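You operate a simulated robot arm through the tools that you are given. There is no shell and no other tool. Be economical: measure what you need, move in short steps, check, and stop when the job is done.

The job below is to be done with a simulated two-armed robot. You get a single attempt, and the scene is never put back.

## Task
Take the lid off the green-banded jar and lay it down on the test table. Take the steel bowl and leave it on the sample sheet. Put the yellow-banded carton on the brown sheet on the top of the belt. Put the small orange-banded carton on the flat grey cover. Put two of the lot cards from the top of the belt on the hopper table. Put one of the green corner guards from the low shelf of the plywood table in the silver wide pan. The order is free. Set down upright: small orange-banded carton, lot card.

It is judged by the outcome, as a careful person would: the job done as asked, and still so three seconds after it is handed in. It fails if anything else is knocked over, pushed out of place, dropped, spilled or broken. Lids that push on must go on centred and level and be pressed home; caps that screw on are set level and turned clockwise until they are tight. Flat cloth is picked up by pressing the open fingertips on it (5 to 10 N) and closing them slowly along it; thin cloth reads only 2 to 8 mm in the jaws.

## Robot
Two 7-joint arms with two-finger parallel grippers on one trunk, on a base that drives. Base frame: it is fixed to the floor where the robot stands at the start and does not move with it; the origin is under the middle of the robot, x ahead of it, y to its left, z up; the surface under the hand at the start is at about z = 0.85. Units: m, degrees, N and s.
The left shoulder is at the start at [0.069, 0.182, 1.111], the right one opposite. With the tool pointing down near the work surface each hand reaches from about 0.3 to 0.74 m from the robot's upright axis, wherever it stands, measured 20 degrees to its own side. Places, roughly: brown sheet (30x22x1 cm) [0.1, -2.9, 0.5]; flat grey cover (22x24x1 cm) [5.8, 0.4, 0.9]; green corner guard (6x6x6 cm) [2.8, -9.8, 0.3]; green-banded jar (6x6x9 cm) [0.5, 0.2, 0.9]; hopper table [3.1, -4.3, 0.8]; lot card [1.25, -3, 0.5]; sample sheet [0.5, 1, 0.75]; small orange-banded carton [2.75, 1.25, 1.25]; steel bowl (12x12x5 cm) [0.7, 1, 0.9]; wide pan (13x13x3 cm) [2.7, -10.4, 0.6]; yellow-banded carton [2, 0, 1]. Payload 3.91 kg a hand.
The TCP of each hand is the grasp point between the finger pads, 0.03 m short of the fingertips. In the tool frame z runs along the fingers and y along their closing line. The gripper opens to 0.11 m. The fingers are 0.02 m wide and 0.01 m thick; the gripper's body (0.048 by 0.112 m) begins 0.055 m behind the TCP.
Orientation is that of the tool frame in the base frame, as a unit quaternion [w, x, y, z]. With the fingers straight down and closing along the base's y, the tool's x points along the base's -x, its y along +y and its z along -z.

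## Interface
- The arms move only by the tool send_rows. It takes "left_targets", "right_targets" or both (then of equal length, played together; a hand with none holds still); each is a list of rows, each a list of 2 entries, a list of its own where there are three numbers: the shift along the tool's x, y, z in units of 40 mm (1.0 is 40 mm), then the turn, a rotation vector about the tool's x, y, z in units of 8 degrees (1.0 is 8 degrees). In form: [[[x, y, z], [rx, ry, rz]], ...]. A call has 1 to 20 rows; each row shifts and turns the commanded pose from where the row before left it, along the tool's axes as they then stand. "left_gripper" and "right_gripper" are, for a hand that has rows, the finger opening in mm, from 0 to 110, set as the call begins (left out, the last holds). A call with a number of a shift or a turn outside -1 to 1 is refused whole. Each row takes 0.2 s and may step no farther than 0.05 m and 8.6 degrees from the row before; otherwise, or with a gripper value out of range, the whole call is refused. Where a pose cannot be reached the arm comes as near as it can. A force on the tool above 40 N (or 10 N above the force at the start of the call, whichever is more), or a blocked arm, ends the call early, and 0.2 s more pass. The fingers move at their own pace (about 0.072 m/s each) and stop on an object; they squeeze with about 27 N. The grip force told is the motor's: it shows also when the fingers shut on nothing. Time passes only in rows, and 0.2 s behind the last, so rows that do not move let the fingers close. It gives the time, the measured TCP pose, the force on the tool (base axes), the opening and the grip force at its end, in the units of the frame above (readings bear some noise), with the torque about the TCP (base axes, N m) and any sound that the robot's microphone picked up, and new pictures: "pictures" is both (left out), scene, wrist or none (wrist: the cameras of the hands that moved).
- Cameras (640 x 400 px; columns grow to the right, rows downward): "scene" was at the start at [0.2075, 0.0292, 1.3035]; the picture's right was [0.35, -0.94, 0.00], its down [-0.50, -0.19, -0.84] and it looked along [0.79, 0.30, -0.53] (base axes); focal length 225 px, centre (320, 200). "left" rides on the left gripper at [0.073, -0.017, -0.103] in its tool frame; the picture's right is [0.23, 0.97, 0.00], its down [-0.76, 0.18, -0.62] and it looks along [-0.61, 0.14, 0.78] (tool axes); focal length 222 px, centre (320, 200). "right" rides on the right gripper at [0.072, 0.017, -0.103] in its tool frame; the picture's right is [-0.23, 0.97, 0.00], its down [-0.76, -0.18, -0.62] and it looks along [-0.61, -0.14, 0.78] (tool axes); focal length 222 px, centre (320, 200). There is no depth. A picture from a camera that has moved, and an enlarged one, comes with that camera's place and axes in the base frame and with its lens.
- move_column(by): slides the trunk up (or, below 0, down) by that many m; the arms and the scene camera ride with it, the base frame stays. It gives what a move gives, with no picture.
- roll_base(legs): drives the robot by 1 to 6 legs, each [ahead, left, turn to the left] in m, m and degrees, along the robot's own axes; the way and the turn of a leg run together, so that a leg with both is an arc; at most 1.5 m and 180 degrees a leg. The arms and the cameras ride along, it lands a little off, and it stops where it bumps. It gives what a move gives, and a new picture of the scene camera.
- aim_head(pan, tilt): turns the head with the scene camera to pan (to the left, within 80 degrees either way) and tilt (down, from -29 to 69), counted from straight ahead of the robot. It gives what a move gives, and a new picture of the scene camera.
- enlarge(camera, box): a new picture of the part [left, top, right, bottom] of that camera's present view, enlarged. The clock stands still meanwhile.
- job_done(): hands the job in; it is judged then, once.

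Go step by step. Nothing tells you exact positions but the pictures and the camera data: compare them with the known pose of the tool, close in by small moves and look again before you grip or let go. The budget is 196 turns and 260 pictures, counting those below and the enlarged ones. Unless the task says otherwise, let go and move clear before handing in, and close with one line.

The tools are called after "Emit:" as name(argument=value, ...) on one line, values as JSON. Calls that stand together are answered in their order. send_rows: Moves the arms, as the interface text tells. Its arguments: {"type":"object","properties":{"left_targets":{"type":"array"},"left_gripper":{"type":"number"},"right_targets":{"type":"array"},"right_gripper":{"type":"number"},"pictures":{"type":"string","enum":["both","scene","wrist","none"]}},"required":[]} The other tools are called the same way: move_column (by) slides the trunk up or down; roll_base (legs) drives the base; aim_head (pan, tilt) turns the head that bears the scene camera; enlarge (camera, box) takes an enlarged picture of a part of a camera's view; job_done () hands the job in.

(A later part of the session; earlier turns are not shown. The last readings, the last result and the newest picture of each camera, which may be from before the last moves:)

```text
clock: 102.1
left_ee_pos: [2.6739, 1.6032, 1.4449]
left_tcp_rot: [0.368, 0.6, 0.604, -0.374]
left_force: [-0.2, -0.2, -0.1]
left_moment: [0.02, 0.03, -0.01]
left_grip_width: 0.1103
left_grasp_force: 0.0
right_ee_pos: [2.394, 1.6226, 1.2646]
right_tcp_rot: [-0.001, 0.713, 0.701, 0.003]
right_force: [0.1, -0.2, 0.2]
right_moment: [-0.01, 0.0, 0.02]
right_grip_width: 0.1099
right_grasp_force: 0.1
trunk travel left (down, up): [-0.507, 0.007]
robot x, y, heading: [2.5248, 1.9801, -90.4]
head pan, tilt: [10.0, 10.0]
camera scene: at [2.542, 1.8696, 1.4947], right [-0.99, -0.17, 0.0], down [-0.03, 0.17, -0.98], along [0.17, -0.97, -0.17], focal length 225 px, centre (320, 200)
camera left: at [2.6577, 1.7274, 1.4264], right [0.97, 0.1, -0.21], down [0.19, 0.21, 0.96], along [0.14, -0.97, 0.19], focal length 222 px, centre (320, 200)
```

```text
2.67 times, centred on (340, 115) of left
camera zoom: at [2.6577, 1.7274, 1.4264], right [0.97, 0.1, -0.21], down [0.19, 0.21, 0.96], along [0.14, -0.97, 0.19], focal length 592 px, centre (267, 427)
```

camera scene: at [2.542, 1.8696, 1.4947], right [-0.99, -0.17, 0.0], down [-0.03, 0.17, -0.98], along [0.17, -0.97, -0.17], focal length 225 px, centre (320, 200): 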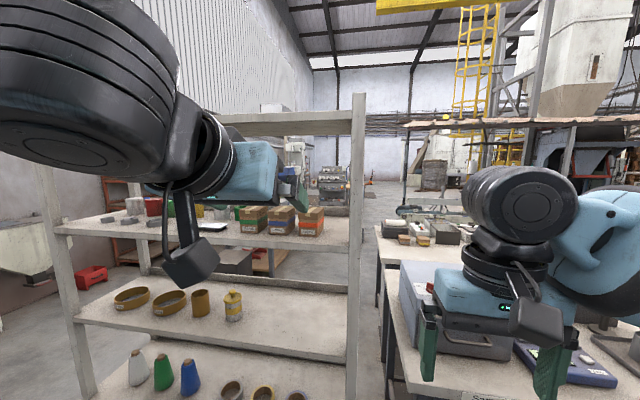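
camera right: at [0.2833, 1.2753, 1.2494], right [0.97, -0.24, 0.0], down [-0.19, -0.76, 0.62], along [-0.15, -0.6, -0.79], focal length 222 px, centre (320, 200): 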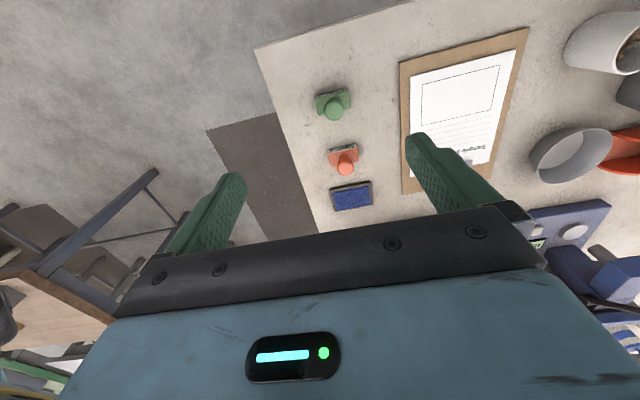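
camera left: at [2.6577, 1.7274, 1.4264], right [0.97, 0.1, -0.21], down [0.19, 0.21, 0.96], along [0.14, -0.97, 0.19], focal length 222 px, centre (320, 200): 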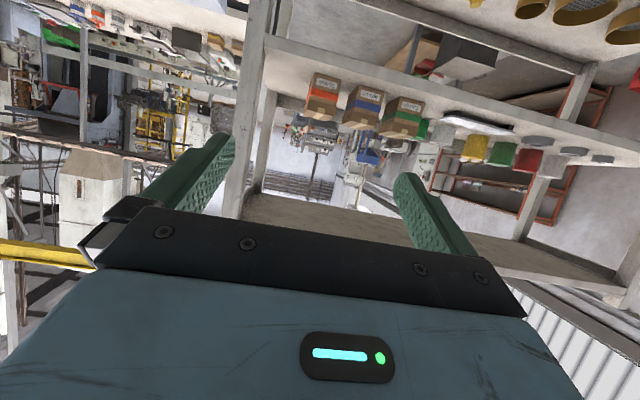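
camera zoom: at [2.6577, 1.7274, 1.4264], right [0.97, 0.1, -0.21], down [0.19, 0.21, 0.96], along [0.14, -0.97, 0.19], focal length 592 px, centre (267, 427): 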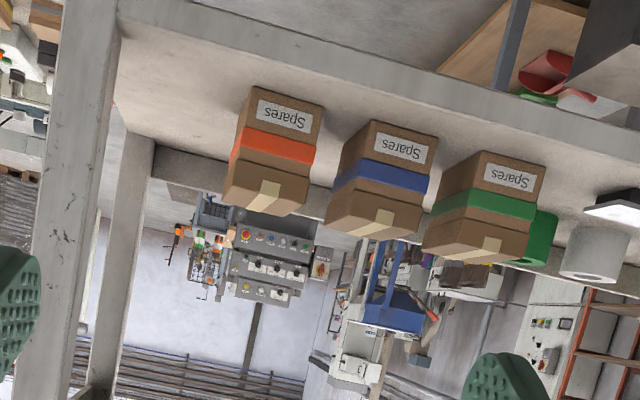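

The carton's front face is about x=2.693, y=1.222, bottom z≈1.266, ~6 cm wide, with a 27 mm gap to the blue one. I'll steepen the hand a bit and move in front of it.

Emit:
send_rows(left_targets=[[[0, 0, 0], [0, 0.82, 0]], [[0, 0, 0], [0, 0.82, 0]], [[-0.11, 0.08, 1], [0, 0, 0]], [[-0.11, 0.08, 1], [0, 0, 0]], [[-0.11, 0.08, 1], [0, 0, 0]], [[-0.11, 0.08, 1], [0, 0, 0]], [[-0.11, 0.08, 1], [0, 0, 0]], [[-0.11, 0.08, 1], [0, 0, 0]], [[0, 0, 0], [0, 0, 0]]], left_gripper=82)

```text
clock: 104.1
left_ee_pos: [2.6934, 1.4036, 1.3141]
left_tcp_rot: [0.297, 0.639, 0.642, -0.303]
left_force: [0.3, -0.1, 0.5]
left_moment: [0.0, 0.04, -0.05]
left_grip_width: 0.082
left_grasp_force: 0.0
right_ee_pos: [2.3942, 1.625, 1.2665]
right_tcp_rot: [0.0, 0.714, 0.701, 0.003]
right_force: [-0.5, -0.9, 0.3]
right_moment: [0.01, 0.01, 0.01]
right_grip_width: 0.11
right_grasp_force: 0.1
trunk travel left (down, up): [-0.507, 0.007]
robot x, y, heading: [2.5276, 1.9833, -90.3]
head pan, tilt: [10.0, 10.0]
camera scene: at [2.5417, 1.8714, 1.4949], right [-0.99, -0.17, 0.0], down [-0.03, 0.17, -0.98], along [0.17, -0.97, -0.17], focal length 225 px, centre (320, 200)
camera left: at [2.6759, 1.5288, 1.3247], right [0.97, 0.15, -0.18], down [0.19, -0.01, 0.98], along [0.14, -0.99, -0.03], focal length 222 px, centre (320, 200)
```

scene: 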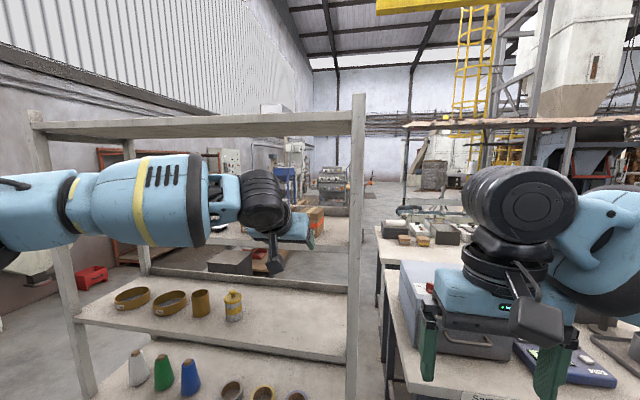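
left: 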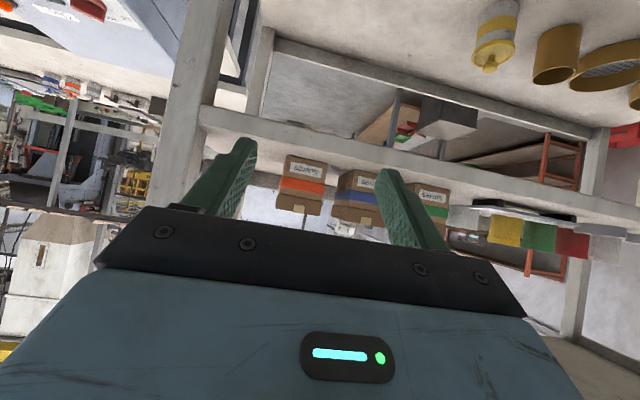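

Aligned. Advance horizontally until the tips are just in front of the carton.

Emit:
send_rows(left_targets=[[[-0.64, -0.02, 0.77], [0, 0, 0]], [[-0.64, -0.02, 0.77], [0, 0, 0]], [[-0.64, -0.02, 0.77], [0, 0, 0]], [[0, 0, 0], [0, 0, 0]]], pictures="wrist")

Emit:
enlarge(camera="scene", box=[220, 180, 380, 280])

```text
clock: 105.1
left_ee_pos: [2.7211, 1.3469, 1.3234]
left_tcp_rot: [0.296, 0.639, 0.642, -0.303]
left_force: [0.9, 0.2, 1.0]
left_moment: [0.0, 0.02, -0.01]
left_grip_width: 0.082
left_grasp_force: 0.0
left hand out of reach, approached as far as the arm can: row 1, 2, 3
right_ee_pos: [2.3939, 1.6216, 1.2642]
right_tcp_rot: [-0.001, 0.713, 0.701, 0.004]
right_force: [1.3, -0.2, 0.5]
right_moment: [0.01, -0.02, 0.0]
right_grip_width: 0.1099
right_grasp_force: 0.1
trunk travel left (down, up): [-0.507, 0.007]
robot x, y, heading: [2.5294, 1.9846, -90.2]
head pan, tilt: [10.0, 10.0]
camera left: at [2.7035, 1.4726, 1.3352], right [0.97, 0.15, -0.18], down [0.19, -0.01, 0.98], along [0.14, -0.99, -0.04], focal length 222 px, centre (320, 200)
```

left: 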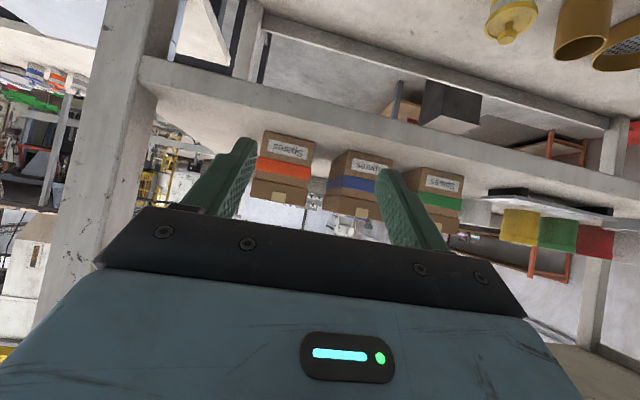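

```text
4.00 times, centred on (300, 230) of scene
camera zoom: at [2.542, 1.8697, 1.4947], right [-0.99, -0.17, 0.0], down [-0.03, 0.17, -0.98], along [0.17, -0.97, -0.17], focal length 901 px, centre (400, 80)
```

zoom: 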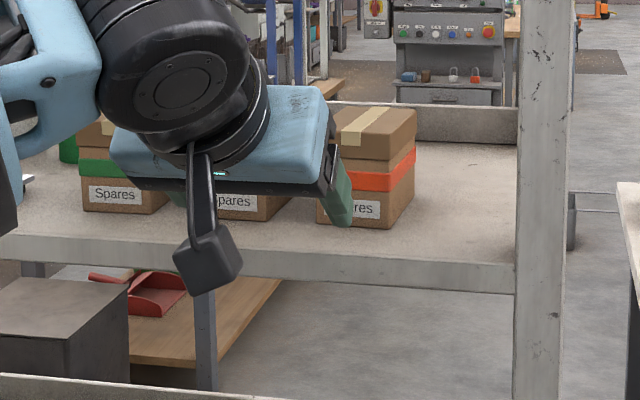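

Out of reach; I'll retract the hand a bit, drive the base closer by 0.21 m and then approach with the arm.

Emit:
send_rows(left_targets=[[[0.8, -0.55, -0.6], [0, 0, 0]], [[0.64, -0.1, -0.77], [0, 0, 0]], [[0.64, 0, -0.77], [0, 0, 0]], [[0.64, 0, -0.77], [0, 0, 0]], [[0, 0, 0], [0, 0, 0]]], pictures="none")

Emit:
roll_base(legs=[[0.21, 0, 0]])

```text
clock: 106.3
left_ee_pos: [2.6965, 1.5051, 1.3174]
left_tcp_rot: [0.296, 0.639, 0.643, -0.302]
left_force: [0.6, 0.2, -0.5]
left_moment: [0.03, -0.01, 0.0]
left_grip_width: 0.0821
left_grasp_force: 0.0
right_ee_pos: [2.3947, 1.6212, 1.264]
right_tcp_rot: [-0.002, 0.713, 0.701, 0.004]
right_force: [-0.4, -0.3, 0.3]
right_moment: [0.02, -0.02, -0.01]
right_grip_width: 0.1102
right_grasp_force: 0.0
trunk travel left (down, up): [-0.507, 0.007]
robot x, y, heading: [2.5277, 1.9844, -90.2]
head pan, tilt: [10.0, 10.0]
```

```text
clock: 108.0
left_ee_pos: [2.6929, 1.2992, 1.3194]
left_tcp_rot: [0.297, 0.64, 0.641, -0.303]
left_force: [-0.6, 0.1, -0.9]
left_moment: [-0.01, -0.01, 0.02]
left_grip_width: 0.0819
left_grasp_force: 0.1
right_ee_pos: [2.392, 1.4163, 1.2661]
right_tcp_rot: [-0.001, 0.714, 0.7, 0.003]
right_force: [0.2, 0.1, -0.1]
right_moment: [-0.04, -0.01, 0.03]
right_grip_width: 0.1102
right_grasp_force: 0.2
trunk travel left (down, up): [-0.507, 0.007]
robot x, y, heading: [2.5263, 1.7737, -90.3]
head pan, tilt: [10.0, 10.0]
camera scene: at [2.5406, 1.6623, 1.4949], right [-0.99, -0.17, 0.0], down [-0.03, 0.17, -0.98], along [0.16, -0.97, -0.17], focal length 225 px, centre (320, 200)
```

scene: 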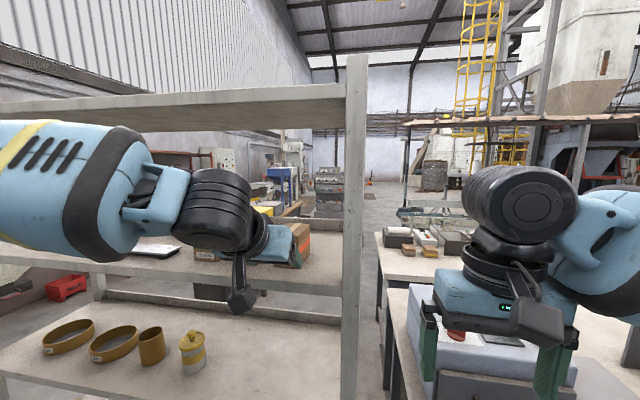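

Emit:
enlarge(camera="left", box=[160, 80, 480, 280])

Emit:
enlarge(camera="scene", box=[200, 170, 360, 270])

```text
2.00 times, centred on (320, 180) of left
camera zoom: at [2.6762, 1.4239, 1.3297], right [0.97, 0.14, -0.18], down [0.19, -0.01, 0.98], along [0.14, -0.99, -0.04], focal length 444 px, centre (320, 240)
```

zoom: 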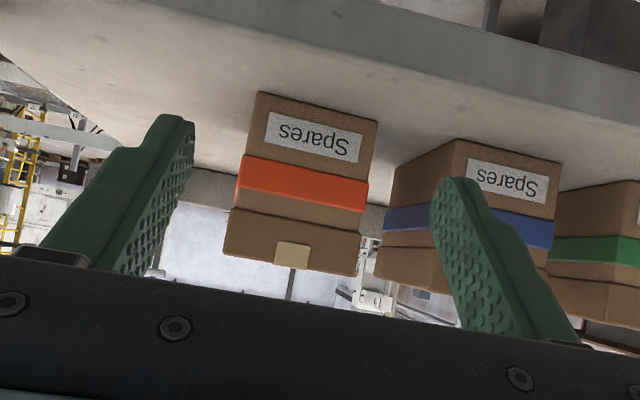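

```text
4.00 times, centred on (280, 220) of scene
camera zoom: at [2.5406, 1.6623, 1.4949], right [-0.99, -0.17, 0.0], down [-0.03, 0.17, -0.98], along [0.16, -0.97, -0.17], focal length 901 px, centre (480, 120)
```

zoom: 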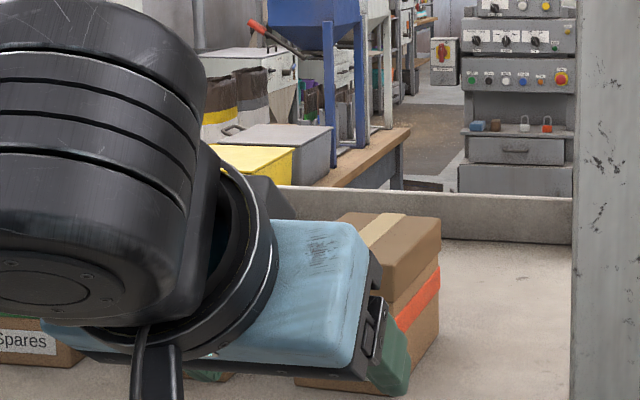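

Centred on the carton (x=2.693) with clear gaps. Advance so it lies between the fingers, then look.

Emit:
send_rows(left_targets=[[[-0.53, 0, 0.727], [0, 0, 0]], [[-0.53, 0, 0.727], [0, 0, 0]], [[-0.53, 0, 0.727], [0, 0, 0]], [[0, 0, 0], [0, 0, 0]]], pictures="wrist")

```text
clock: 109.0
left_ee_pos: [2.6897, 1.1893, 1.311]
left_tcp_rot: [0.296, 0.641, 0.64, -0.303]
left_force: [0.0, 0.2, 0.0]
left_moment: [-0.01, 0.04, 0.01]
left_grip_width: 0.0821
left_grasp_force: 0.1
right_ee_pos: [2.3914, 1.4162, 1.2663]
right_tcp_rot: [-0.001, 0.715, 0.7, 0.004]
right_force: [0.5, 0.7, 0.2]
right_moment: [-0.02, 0.03, -0.01]
right_grip_width: 0.1099
right_grasp_force: 0.1
trunk travel left (down, up): [-0.507, 0.007]
robot x, y, heading: [2.5261, 1.7723, -90.3]
head pan, tilt: [10.0, 10.0]
camera left: at [2.6742, 1.3154, 1.321], right [0.97, 0.14, -0.18], down [0.19, -0.01, 0.98], along [0.14, -0.99, -0.03], focal length 222 px, centre (320, 200)
```

left: 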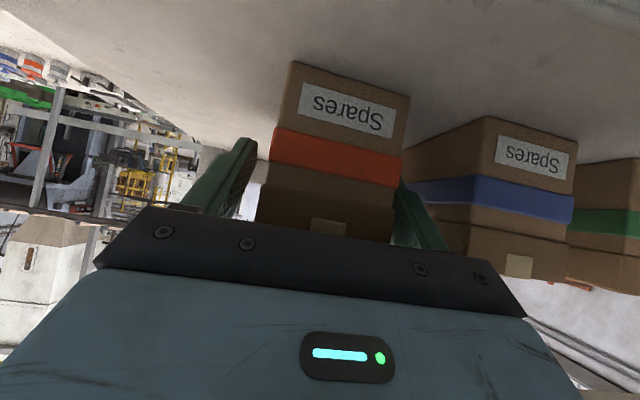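

The carton sits between the fingers without contact. Close and lift.

Emit:
send_rows(left_targets=[[[0, 0, 0], [0, 0, 0]], [[0, 0, 0], [0, 0, 0]], [[0, 0, 0], [0, 0, 0]], [[0, 0, 0], [0, 0, 0]]], left_gripper=30, pictures="none")

Emit:
send_rows(left_targets=[[[-0.3, 0, -0.25], [0, 0, 0]], [[-0.3, 0, -0.25], [0, 0, 0]], [[-0.3, 0, -0.25], [0, 0, 0]], [[0, 0, 0], [0, 0, 0]]])

```text
clock: 110.0
left_ee_pos: [2.6906, 1.1895, 1.3097]
left_tcp_rot: [0.296, 0.64, 0.641, -0.303]
left_force: [-0.1, -1.4, 2.0]
left_moment: [-0.04, -0.03, -0.06]
left_grip_width: 0.0626
left_grasp_force: 26.8
right_ee_pos: [2.3915, 1.4146, 1.2645]
right_tcp_rot: [-0.001, 0.714, 0.7, 0.004]
right_force: [-0.2, 0.3, 0.1]
right_moment: [0.0, -0.01, 0.0]
right_grip_width: 0.1099
right_grasp_force: 0.0
trunk travel left (down, up): [-0.507, 0.007]
robot x, y, heading: [2.5209, 1.7791, -90.5]
head pan, tilt: [10.0, 10.0]
```

```text
clock: 111.0
left_ee_pos: [2.6919, 1.1887, 1.3571]
left_tcp_rot: [0.296, 0.641, 0.64, -0.303]
left_force: [-0.4, -0.6, -1.1]
left_moment: [0.07, 0.02, 0.03]
left_grip_width: 0.0627
left_grasp_force: 27.0
right_ee_pos: [2.393, 1.4153, 1.2649]
right_tcp_rot: [-0.001, 0.715, 0.7, 0.004]
right_force: [-0.8, 0.1, -0.9]
right_moment: [0.04, 0.02, -0.01]
right_grip_width: 0.11
right_grasp_force: 0.1
trunk travel left (down, up): [-0.507, 0.007]
robot x, y, heading: [2.5242, 1.7746, -90.3]
head pan, tilt: [10.0, 10.0]
camera scene: at [2.5406, 1.6614, 1.4947], right [-0.99, -0.17, 0.0], down [-0.03, 0.17, -0.98], along [0.16, -0.97, -0.17], focal length 225 px, centre (320, 200)
camera left: at [2.6749, 1.3147, 1.368], right [0.97, 0.14, -0.18], down [0.19, -0.01, 0.98], along [0.14, -0.99, -0.04], focal length 222 px, centre (320, 200)
```

scene: 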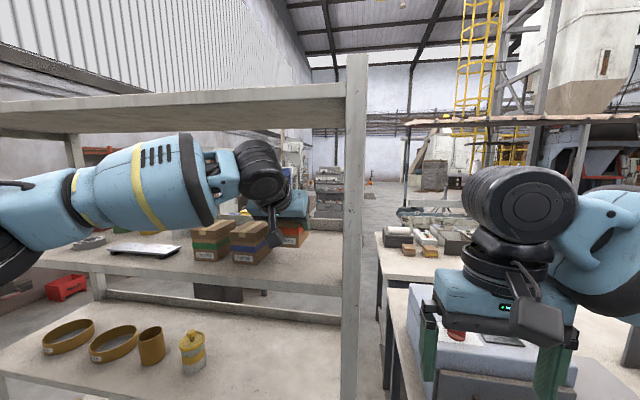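
left: 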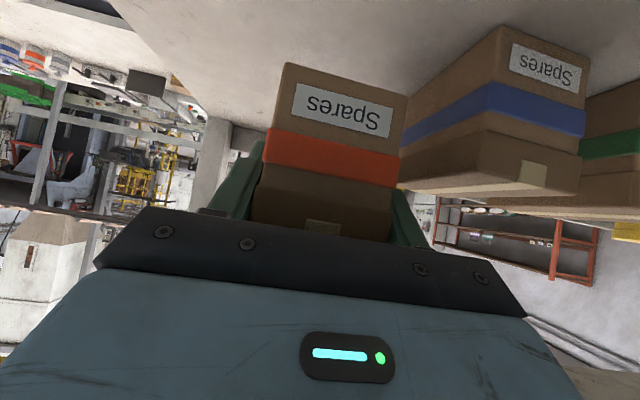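

Carton lifted cleanly. Back straight out with the base and turn to face +x to find the grey cover.

Emit:
roll_base(legs=[[-0.45, 0, 0], [0, 0, 88]])

Emit:
aim_head(pan=-15, tilt=10)

```text
clock: 117.5
left_ee_pos: [3.118, 2.3709, 1.3574]
left_tcp_rot: [0.422, 0.01, 0.906, -0.01]
left_force: [0.7, 0.3, -1.6]
left_moment: [0.0, 0.03, -0.01]
left_grip_width: 0.0623
left_grasp_force: 26.8
right_ee_pos: [2.8856, 2.0752, 1.2649]
right_tcp_rot: [-0.003, 0.021, 1.0, 0.002]
right_force: [-0.4, -0.6, -0.3]
right_moment: [0.0, 0.0, -0.01]
right_grip_width: 0.1098
right_grasp_force: 0.0
trunk travel left (down, up): [-0.507, 0.007]
robot x, y, heading: [2.5265, 2.2169, -1.7]
head pan, tilt: [10.0, 10.0]
camera scene: at [2.6394, 2.2282, 1.4947], right [0.15, -0.99, 0.0], down [-0.17, -0.03, -0.98], along [0.97, 0.14, -0.17], focal length 225 px, centre (320, 200)
```

scene: 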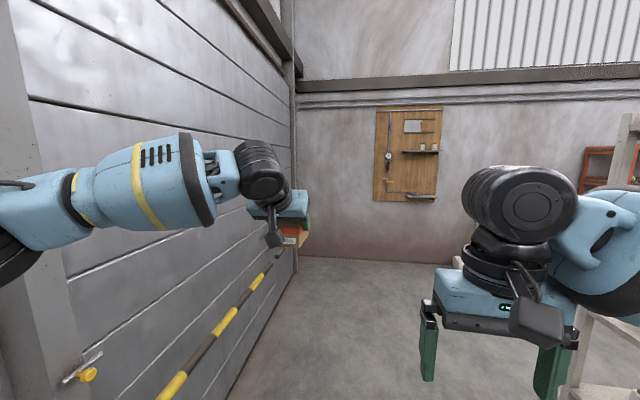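

```text
clock: 118.3
left_ee_pos: [3.1168, 2.3707, 1.3578]
left_tcp_rot: [0.423, 0.01, 0.906, -0.01]
left_force: [-0.2, -1.1, -2.0]
left_moment: [0.05, 0.04, 0.02]
left_grip_width: 0.0626
left_grasp_force: 27.2
right_ee_pos: [2.8847, 2.076, 1.2642]
right_tcp_rot: [-0.004, 0.021, 1.0, 0.001]
right_force: [0.0, 0.1, 0.5]
right_moment: [0.01, 0.0, 0.01]
right_grip_width: 0.1098
right_grasp_force: 0.0
trunk travel left (down, up): [-0.507, 0.007]
robot x, y, heading: [2.5281, 2.2188, -1.7]
head pan, tilt: [-15.0, 10.0]
camera scene: at [2.6365, 2.1882, 1.4947], right [-0.28, -0.96, 0.0], down [-0.17, 0.05, -0.98], along [0.94, -0.28, -0.17], focal length 225 px, centre (320, 200)
```

scene: 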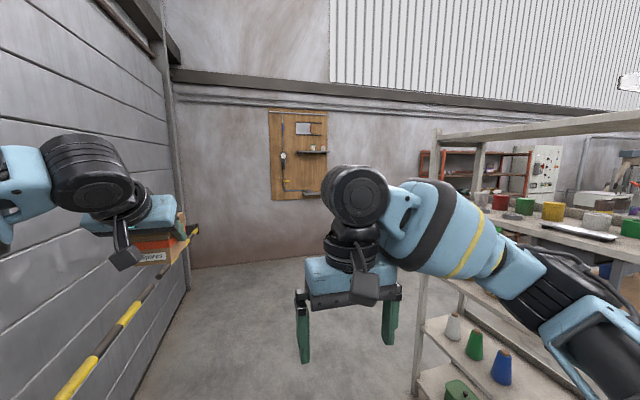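

Emit:
roll_base(legs=[[1.4, -0.2, 1.7]])

Emit:
aim_head(pan=-40, tilt=18)

```text
clock: 125.3
left_ee_pos: [4.4902, 2.1856, 1.3584]
left_tcp_rot: [0.423, -0.01, 0.906, 0.0]
left_force: [0.2, -0.2, -1.3]
left_moment: [-0.02, 0.04, 0.01]
left_grip_width: 0.0628
left_grasp_force: 26.6
right_ee_pos: [4.2696, 1.8827, 1.2658]
right_tcp_rot: [-0.004, 0.001, 1.0, 0.001]
right_force: [0.2, 0.5, 0.1]
right_moment: [0.02, -0.01, 0.0]
right_grip_width: 0.1101
right_grasp_force: 0.1
trunk travel left (down, up): [-0.507, 0.007]
robot x, y, heading: [3.908, 2.0084, 0.7]
head pan, tilt: [-15.0, 10.0]
camera scene: at [4.0157, 1.9834, 1.4948], right [-0.25, -0.97, 0.0], down [-0.17, 0.04, -0.98], along [0.95, -0.24, -0.17], focal length 225 px, centre (320, 200)
```

scene: 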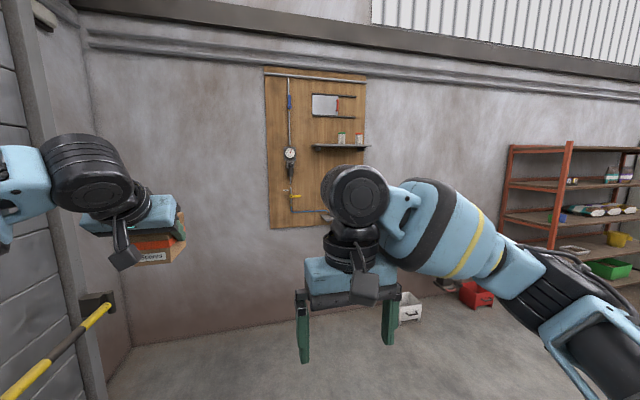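

```text
clock: 126.2
left_ee_pos: [4.4877, 2.1857, 1.3567]
left_tcp_rot: [0.423, -0.01, 0.906, 0.001]
left_force: [0.2, 0.2, -2.9]
left_moment: [-0.02, 0.02, 0.0]
left_grip_width: 0.0626
left_grasp_force: 28.0
right_ee_pos: [4.2693, 1.8819, 1.2662]
right_tcp_rot: [-0.004, -0.001, 1.0, 0.002]
right_force: [-0.3, 0.3, 0.4]
right_moment: [0.02, 0.0, 0.01]
right_grip_width: 0.1099
right_grasp_force: 0.1
trunk travel left (down, up): [-0.507, 0.007]
robot x, y, heading: [3.9079, 2.0099, 0.9]
head pan, tilt: [-40.0, 18.0]
camera scene: at [3.9981, 1.9474, 1.4817], right [-0.63, -0.78, 0.0], down [-0.24, 0.19, -0.95], along [0.74, -0.6, -0.31], focal length 225 px, centre (320, 200)
```

scene: 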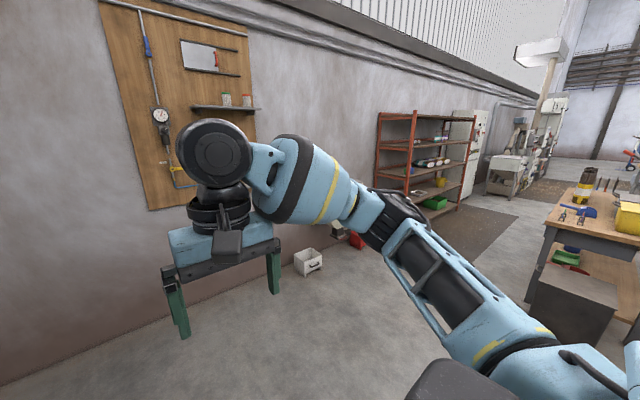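

The cover is hidden behind my right arm. I'll drive on a bit and toward it.

Emit:
roll_base(legs=[[0.3, 0, 0], [0, -0.7, 0]])

Emit:
aim_head(pan=5, tilt=25)

```text
clock: 134.5
left_ee_pos: [4.8064, 1.4852, 1.3569]
left_tcp_rot: [0.424, -0.013, 0.906, 0.002]
left_force: [1.0, 0.1, -2.5]
left_moment: [0.05, -0.01, 0.03]
left_grip_width: 0.0625
left_grasp_force: 26.9
right_ee_pos: [4.5873, 1.1807, 1.2651]
right_tcp_rot: [-0.003, -0.002, 1.0, 0.001]
right_force: [-0.1, -0.2, -0.9]
right_moment: [-0.02, 0.0, 0.0]
right_grip_width: 0.1101
right_grasp_force: 0.0
trunk travel left (down, up): [-0.507, 0.007]
robot x, y, heading: [4.2251, 1.3029, 1.3]
head pan, tilt: [-40.0, 18.0]
camera scene: at [4.3162, 1.2437, 1.4817], right [-0.63, -0.78, 0.0], down [-0.24, 0.19, -0.95], along [0.74, -0.6, -0.31], focal length 225 px, centre (320, 200)
```

scene: 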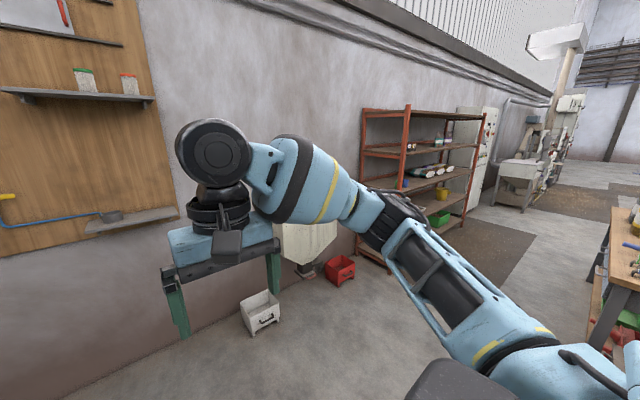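

```text
clock: 135.6
left_ee_pos: [4.8054, 1.4846, 1.3569]
left_tcp_rot: [0.424, -0.012, 0.906, 0.001]
left_force: [0.2, 0.8, -1.8]
left_moment: [-0.03, 0.0, -0.02]
left_grip_width: 0.0626
left_grasp_force: 26.6
right_ee_pos: [4.5877, 1.1803, 1.2654]
right_tcp_rot: [-0.004, -0.002, 1.0, 0.001]
right_force: [-0.2, -0.8, 0.3]
right_moment: [-0.01, 0.01, -0.03]
right_grip_width: 0.1099
right_grasp_force: 0.1
trunk travel left (down, up): [-0.507, 0.007]
robot x, y, heading: [4.2246, 1.3034, 1.0]
head pan, tilt: [5.0, 25.0]
camera scene: at [4.3352, 1.3119, 1.4703], right [0.11, -0.99, 0.0], down [-0.42, -0.04, -0.91], along [0.9, 0.1, -0.42], focal length 225 px, centre (320, 200)
```

scene: 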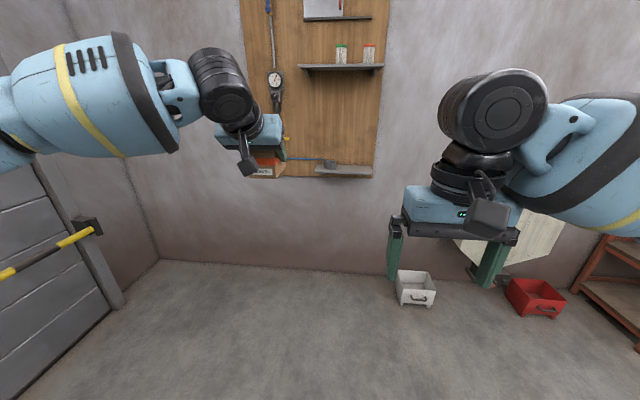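

Emit:
roll_base(legs=[[0, -0.85, -1]])

Emit:
aim_head(pan=3, tilt=30)

```text
clock: 143.5
left_ee_pos: [4.8194, 0.6264, 1.3582]
left_tcp_rot: [0.423, -0.006, 0.906, -0.003]
left_force: [-0.1, 0.4, -1.7]
left_moment: [-0.02, 0.05, 0.0]
left_grip_width: 0.0624
left_grasp_force: 27.2
right_ee_pos: [4.5963, 0.3248, 1.2656]
right_tcp_rot: [-0.003, 0.004, 1.0, 0.002]
right_force: [-0.2, -0.1, -0.5]
right_moment: [0.02, 0.0, -0.01]
right_grip_width: 0.1097
right_grasp_force: 0.1
trunk travel left (down, up): [-0.507, 0.007]
robot x, y, heading: [4.2354, 0.454, 0.2]
head pan, tilt: [5.0, 25.0]
camera scene: at [4.346, 0.4598, 1.4703], right [0.09, -1.0, 0.0], down [-0.42, -0.04, -0.91], along [0.9, 0.08, -0.42], focal length 225 px, centre (320, 200)
```

scene: 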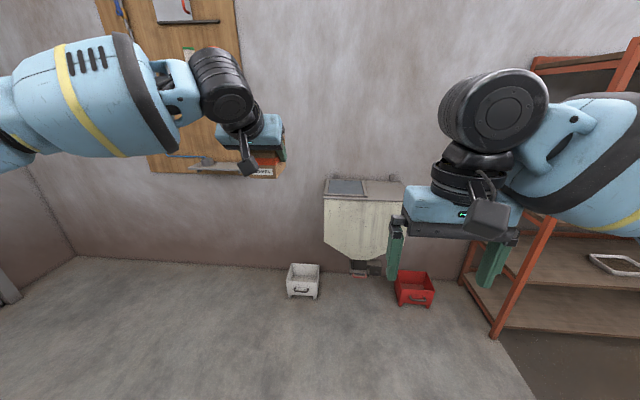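

```text
clock: 144.1
left_ee_pos: [4.819, 0.6272, 1.3572]
left_tcp_rot: [0.423, -0.006, 0.906, -0.002]
left_force: [-0.5, 0.2, -1.4]
left_moment: [0.01, 0.07, -0.02]
left_grip_width: 0.0627
left_grasp_force: 26.6
right_ee_pos: [4.5962, 0.3241, 1.2654]
right_tcp_rot: [-0.004, 0.004, 1.0, 0.002]
right_force: [0.0, -0.2, 0.0]
right_moment: [0.02, -0.01, -0.02]
right_grip_width: 0.1102
right_grasp_force: 0.1
trunk travel left (down, up): [-0.507, 0.007]
robot x, y, heading: [4.2368, 0.4554, 0.3]
head pan, tilt: [3.0, 30.0]
camera scene: at [4.3445, 0.4563, 1.4624], right [0.06, -1.0, 0.0], down [-0.5, -0.03, -0.87], along [0.86, 0.05, -0.5], focal length 225 px, centre (320, 200)
```

scene: 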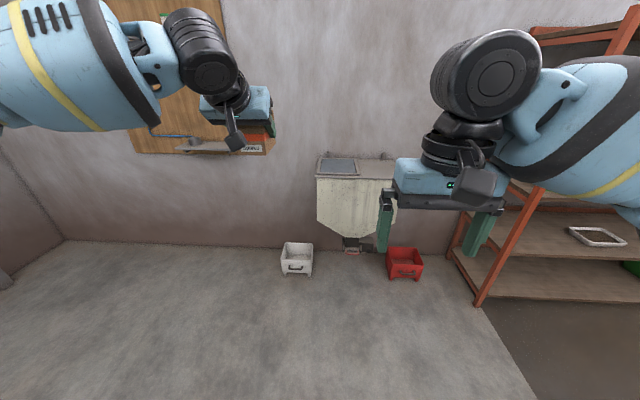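

Emit:
enlarge(camera="scene", box=[280, 130, 440, 260])

```text
3.08 times, centred on (360, 195) of scene
camera zoom: at [4.3445, 0.4563, 1.4624], right [0.06, -1.0, 0.0], down [-0.5, -0.03, -0.87], along [0.86, 0.05, -0.5], focal length 693 px, centre (197, 215)
```

zoom: 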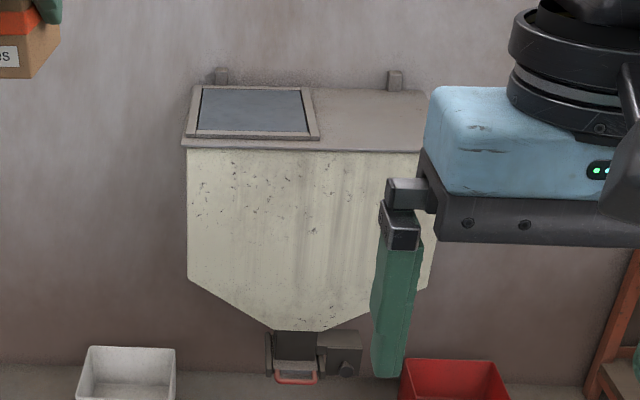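

The flat grey cover is the framed lid on top of the wall hopper, at around y≈0.42. Drive nearer for a better fix.

Emit:
roll_base(legs=[[0.5, -0.2, 0]])

Emit:
aim_head(pan=5, tilt=35)

Emit:
enlarge(camera="left", box=[0, 0, 640, 400])

```text
clock: 147.3
left_ee_pos: [5.3214, 0.4373, 1.3568]
left_tcp_rot: [0.423, -0.011, 0.906, 0.001]
left_force: [0.1, -0.8, -1.0]
left_moment: [0.01, 0.04, -0.05]
left_grip_width: 0.0625
left_grasp_force: 27.5
right_ee_pos: [5.1014, 0.1334, 1.2658]
right_tcp_rot: [-0.003, -0.001, 1.0, 0.002]
right_force: [-0.5, 0.4, -0.2]
right_moment: [0.0, -0.04, -0.02]
right_grip_width: 0.1101
right_grasp_force: 0.1
trunk travel left (down, up): [-0.507, 0.007]
robot x, y, heading: [4.7398, 0.2591, 0.9]
head pan, tilt: [3.0, 30.0]
camera scene: at [4.8491, 0.2632, 1.4625], right [0.07, -1.0, 0.0], down [-0.5, -0.03, -0.87], along [0.86, 0.06, -0.5], focal length 225 px, centre (320, 200)
```

scene: 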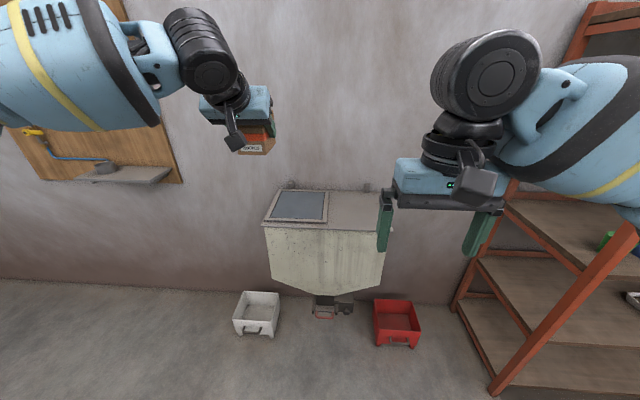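

```text
clock: 147.9
left_ee_pos: [5.322, 0.4394, 1.3563]
left_tcp_rot: [0.424, -0.011, 0.906, 0.0]
left_force: [0.5, 0.7, -1.7]
left_moment: [-0.02, 0.02, 0.01]
left_grip_width: 0.0627
left_grasp_force: 26.7
right_ee_pos: [5.102, 0.1331, 1.2653]
right_tcp_rot: [-0.003, 0.0, 1.0, 0.002]
right_force: [0.0, -0.6, 0.1]
right_moment: [0.01, -0.01, -0.01]
right_grip_width: 0.1102
right_grasp_force: 0.1
trunk travel left (down, up): [-0.507, 0.007]
robot x, y, heading: [4.7422, 0.2582, 0.7]
head pan, tilt: [5.0, 35.0]
camera scene: at [4.8473, 0.2659, 1.4546], right [0.1, -0.99, 0.0], down [-0.57, -0.06, -0.82], along [0.81, 0.08, -0.57], focal length 225 px, centre (320, 200)
```

scene: 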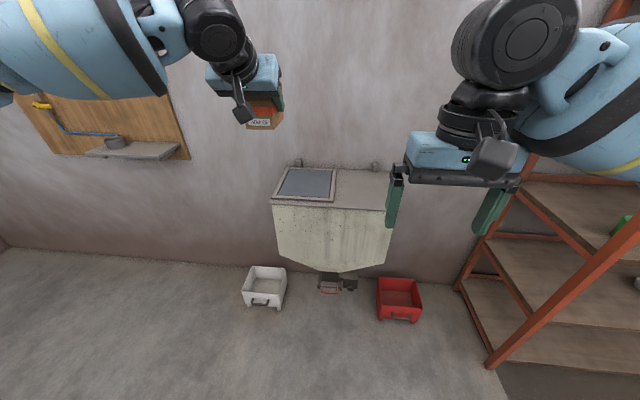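

```text
1.00 times, centred on (320, 200) of left (not enlarged: the box is as wide or as high as the picture)
camera zoom: at [5.1965, 0.4184, 1.3677], right [-0.16, 0.97, -0.18], down [0.01, 0.19, 0.98], along [0.99, 0.16, -0.04], focal length 222 px, centre (320, 200)
```

zoom: 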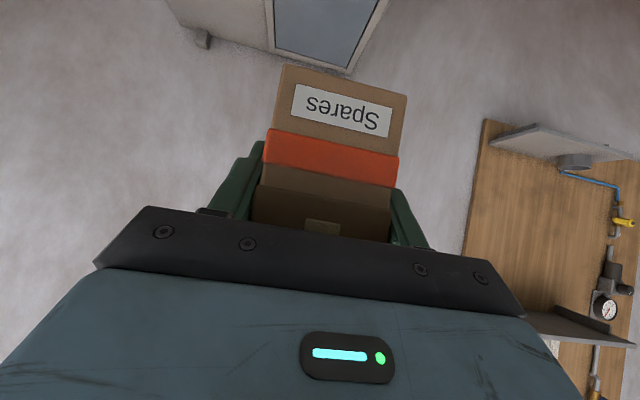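

Emit:
enlarge(camera="scene", box=[250, 140, 410, 240])

```text
4.00 times, centred on (330, 190) of scene
camera zoom: at [4.8473, 0.2659, 1.4546], right [0.1, -0.99, 0.0], down [-0.57, -0.06, -0.82], along [0.81, 0.08, -0.57], focal length 901 px, centre (280, 240)
```

zoom: 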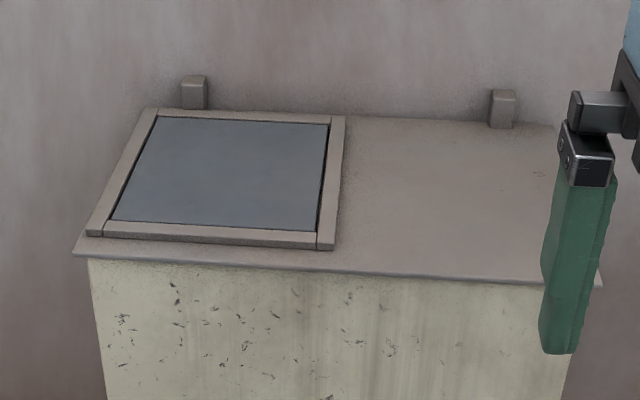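

The cover's panel spans x 5.63–5.87, y≈0.30–0.52, z≈0.918. Drive forward and lower the trunk.

Emit:
roll_base(legs=[[0.4, -0.03, -0.5]])

Emit:
move_column(by=-0.2)

Emit:
aim_head(pan=15, tilt=35)

```text
clock: 150.4
left_ee_pos: [5.7219, 0.4128, 1.3573]
left_tcp_rot: [0.424, -0.01, 0.906, 0.0]
left_force: [-1.0, -0.8, -1.7]
left_moment: [0.04, 0.02, 0.01]
left_grip_width: 0.063
left_grasp_force: 26.1
right_ee_pos: [5.5011, 0.1079, 1.2664]
right_tcp_rot: [-0.003, -0.001, 1.0, 0.002]
right_force: [0.4, 0.0, -0.2]
right_moment: [0.02, -0.02, 0.01]
right_grip_width: 0.1101
right_grasp_force: 0.1
trunk travel left (down, up): [-0.507, 0.007]
robot x, y, heading: [5.1413, 0.236, 0.8]
head pan, tilt: [5.0, 35.0]
camera scene: at [5.2464, 0.2419, 1.4547], right [0.1, -0.99, 0.0], down [-0.57, -0.06, -0.82], along [0.82, 0.08, -0.57], focal length 225 px, centre (320, 200)
```

scene: 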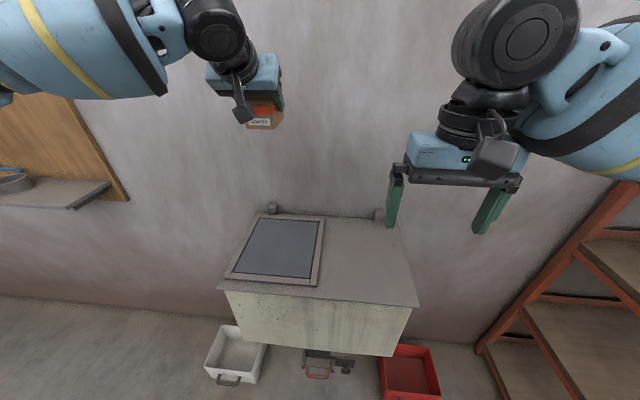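

```text
clock: 152.6
left_ee_pos: [5.722, 0.4134, 1.1579]
left_tcp_rot: [0.424, -0.01, 0.906, -0.001]
left_force: [0.2, 0.9, -1.2]
left_moment: [0.01, 0.04, -0.03]
left_grip_width: 0.0625
left_grasp_force: 26.8
right_ee_pos: [5.5035, 0.1099, 1.0656]
right_tcp_rot: [-0.002, 0.0, 1.0, 0.002]
right_force: [0.5, -0.3, -0.2]
right_moment: [0.01, 0.0, 0.02]
right_grip_width: 0.11
right_grasp_force: 0.1
trunk travel left (down, up): [-0.307, 0.207]
robot x, y, heading: [5.1472, 0.2331, 0.5]
head pan, tilt: [5.0, 35.0]
```

```text
clock: 153.3
left_ee_pos: [5.7219, 0.4131, 1.1575]
left_tcp_rot: [0.424, -0.01, 0.906, 0.0]
left_force: [0.1, 0.8, -1.7]
left_moment: [0.0, 0.06, 0.05]
left_grip_width: 0.0626
left_grasp_force: 26.2
right_ee_pos: [5.5016, 0.1084, 1.0658]
right_tcp_rot: [-0.003, 0.0, 1.0, 0.002]
right_force: [0.4, 0.6, 0.0]
right_moment: [0.03, -0.01, 0.02]
right_grip_width: 0.1102
right_grasp_force: 0.2
trunk travel left (down, up): [-0.307, 0.207]
robot x, y, heading: [5.1415, 0.2327, 0.5]
head pan, tilt: [15.0, 35.0]
camera scene: at [5.3682, 0.2586, 1.2299], right [0.27, -0.96, 0.0], down [-0.55, -0.16, -0.82], along [0.79, 0.22, -0.57], focal length 225 px, centre (320, 200)
```

scene: 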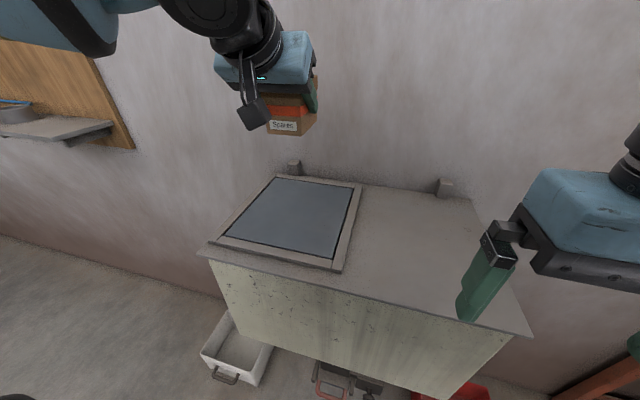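

The cover's centre is confirmed at (5.75, 0.417). Lower the carton toward it.

Emit:
send_rows(left_targets=[[[0.64, 0.03, 0.7], [0, 0, 0]], [[0.64, 0.03, 0.7], [0, 0, 0]], [[0.64, 0.03, 0.7], [0, 0, 0]], [[0.64, 0, 0.7], [0, 0, 0]], [[0, 0, 0], [0, 0, 0]]], pictures="scene")

Emit:
enlarge(camera="scene", box=[200, 120, 400, 280])

```text
clock: 154.5
left_ee_pos: [5.743, 0.4151, 1.0069]
left_tcp_rot: [0.425, -0.01, 0.905, -0.001]
left_force: [-0.1, 0.1, -1.0]
left_moment: [-0.02, 0.02, -0.03]
left_grip_width: 0.0628
left_grasp_force: 27.0
right_ee_pos: [5.5023, 0.1095, 1.0651]
right_tcp_rot: [-0.003, 0.0, 1.0, 0.002]
right_force: [0.2, 0.5, -0.4]
right_moment: [0.02, 0.0, -0.03]
right_grip_width: 0.1102
right_grasp_force: 0.1
trunk travel left (down, up): [-0.307, 0.207]
robot x, y, heading: [5.1424, 0.2346, 0.8]
head pan, tilt: [15.0, 35.0]
camera scene: at [5.3677, 0.2585, 1.23], right [0.27, -0.96, 0.0], down [-0.55, -0.16, -0.82], along [0.79, 0.22, -0.57], focal length 225 px, centre (320, 200)
```

scene: 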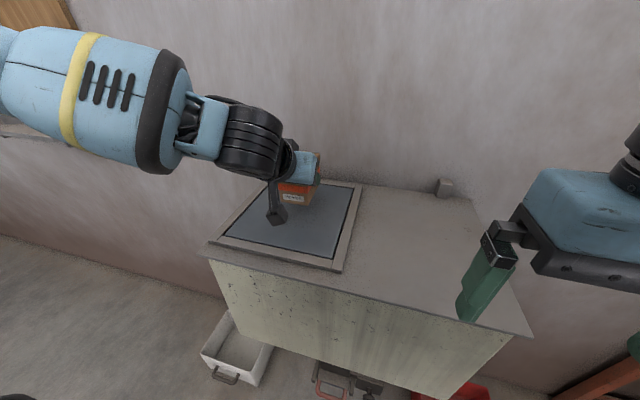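

```text
2.50 times, centred on (300, 200) of scene
camera zoom: at [5.3677, 0.2585, 1.23], right [0.27, -0.96, 0.0], down [-0.55, -0.16, -0.82], along [0.79, 0.22, -0.57], focal length 563 px, centre (370, 200)
```

zoom: 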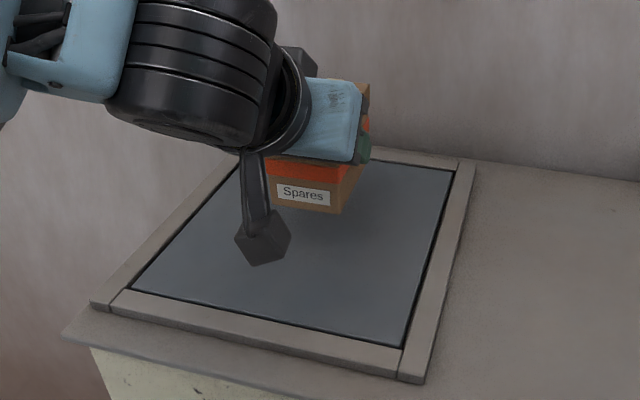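

Emit:
send_rows(left_targets=[[[0.4, 0, 0.34], [0, 0, 0]], [[0.15, 0, 0.13], [0, 0, 0]], [[0.08, 0, 0.065], [0, 0, 0]], [[0.08, 0, 0.065], [0, 0, 0]], [[0, 0, 0], [0, 0, 0]]], pictures="none")

Emit:
enlarge(camera="scene", box=[200, 120, 400, 280])

```text
clock: 155.7
left_ee_pos: [5.7427, 0.4138, 0.9709]
left_tcp_rot: [0.424, -0.009, 0.906, -0.001]
left_force: [-0.1, -0.3, -1.4]
left_moment: [0.0, 0.03, 0.02]
left_grip_width: 0.0626
left_grasp_force: 26.6
right_ee_pos: [5.5022, 0.1092, 1.0667]
right_tcp_rot: [-0.004, 0.0, 1.0, 0.002]
right_force: [0.0, -1.1, -0.2]
right_moment: [0.06, 0.02, -0.01]
right_grip_width: 0.1101
right_grasp_force: 0.0
trunk travel left (down, up): [-0.307, 0.207]
robot x, y, heading: [5.1404, 0.2376, 1.0]
head pan, tilt: [15.0, 35.0]
```

```text
2.50 times, centred on (300, 200) of scene
camera zoom: at [5.3682, 0.2586, 1.2299], right [0.27, -0.96, 0.0], down [-0.55, -0.16, -0.82], along [0.79, 0.22, -0.57], focal length 563 px, centre (370, 200)
```

zoom: 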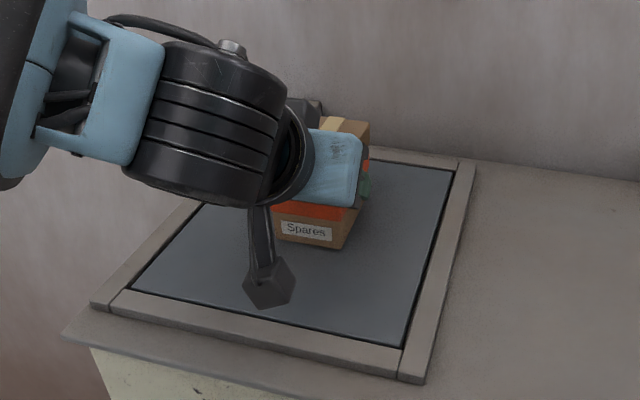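

Emit:
send_rows(left_targets=[[[0.05, 0, 0.042], [0, 0, 0]], [[0.05, 0, 0.042], [0, 0, 0]], [[0.05, 0, 0.042], [0, 0, 0]], [[0, 0, 0], [0, 0, 0]]], pictures="none")

```text
clock: 156.7
left_ee_pos: [5.7421, 0.4141, 0.9651]
left_tcp_rot: [0.427, -0.01, 0.904, -0.001]
left_force: [1.5, 3.2, 23.5]
left_moment: [0.16, 0.28, -0.05]
left_grip_width: 0.0627
left_grasp_force: 27.0
right_ee_pos: [5.5002, 0.1085, 1.0645]
right_tcp_rot: [-0.003, 0.0, 1.0, 0.001]
right_force: [0.1, -0.4, 0.4]
right_moment: [-0.02, 0.02, 0.0]
right_grip_width: 0.1099
right_grasp_force: 0.1
trunk travel left (down, up): [-0.307, 0.207]
robot x, y, heading: [5.1419, 0.2332, 0.8]
head pan, tilt: [15.0, 35.0]
```

Contact. Ease up slightly, open, and retreat straight back.

Emit:
send_rows(left_targets=[[[-0.03, 0, -0.025], [0, 0, 0]], [[0, 0, 0], [0, 0, 0]], [[0, 0, 0], [0, 0, 0]]], left_gripper=92, pictures="none")

Emit:
send_rows(left_targets=[[[0.2, 0, -0.5], [0, 0, 0]], [[0.5, 0, -0.8], [0, 0, 0]], [[0.5, 0, -0.8], [0, 0, 0]], [[0.4, 0, -0.9], [0, 0, 0]], [[0.2, 0, -0.9], [0, 0, 0]], [[0, 0, 0], [0, 0, 0]]])

```text
clock: 157.5
left_ee_pos: [5.7433, 0.4143, 0.9636]
left_tcp_rot: [0.424, -0.009, 0.906, -0.001]
left_force: [0.2, 0.0, 0.8]
left_moment: [0.0, 0.02, -0.01]
left_grip_width: 0.0919
left_grasp_force: 0.0
right_ee_pos: [5.5029, 0.1077, 1.065]
right_tcp_rot: [-0.003, 0.0, 1.0, 0.002]
right_force: [-0.4, 0.0, 0.6]
right_moment: [0.01, 0.0, -0.05]
right_grip_width: 0.1101
right_grasp_force: 0.0
trunk travel left (down, up): [-0.307, 0.207]
robot x, y, heading: [5.139, 0.2325, 0.7]
head pan, tilt: [15.0, 35.0]
```

```text
clock: 158.9
left_ee_pos: [5.5882, 0.4078, 1.0158]
left_tcp_rot: [0.423, -0.009, 0.906, -0.001]
left_force: [-0.5, -0.3, -0.2]
left_moment: [0.01, -0.01, 0.01]
left_grip_width: 0.092
left_grasp_force: 0.1
left hand out of reach, approached as far as the arm can: row 5
right_ee_pos: [5.503, 0.1095, 1.066]
right_tcp_rot: [-0.004, 0.0, 1.0, 0.002]
right_force: [-0.2, -0.3, -0.6]
right_moment: [-0.01, 0.01, 0.0]
right_grip_width: 0.1102
right_grasp_force: 0.1
trunk travel left (down, up): [-0.307, 0.207]
robot x, y, heading: [5.1407, 0.2349, 0.7]
head pan, tilt: [15.0, 35.0]
camera scene: at [5.3684, 0.2587, 1.2298], right [0.27, -0.96, 0.0], down [-0.55, -0.16, -0.82], along [0.79, 0.22, -0.57], focal length 225 px, centre (320, 200)
camera left: at [5.4624, 0.3884, 1.0256], right [-0.16, 0.97, -0.18], down [0.01, 0.19, 0.98], along [0.99, 0.16, -0.04], focal length 222 px, centre (320, 200)
```

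scene: 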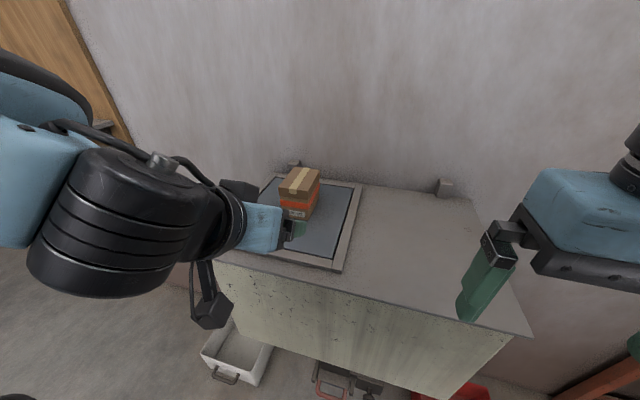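
left: 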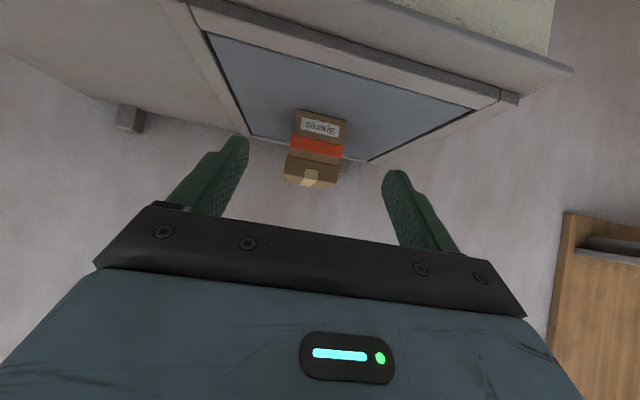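

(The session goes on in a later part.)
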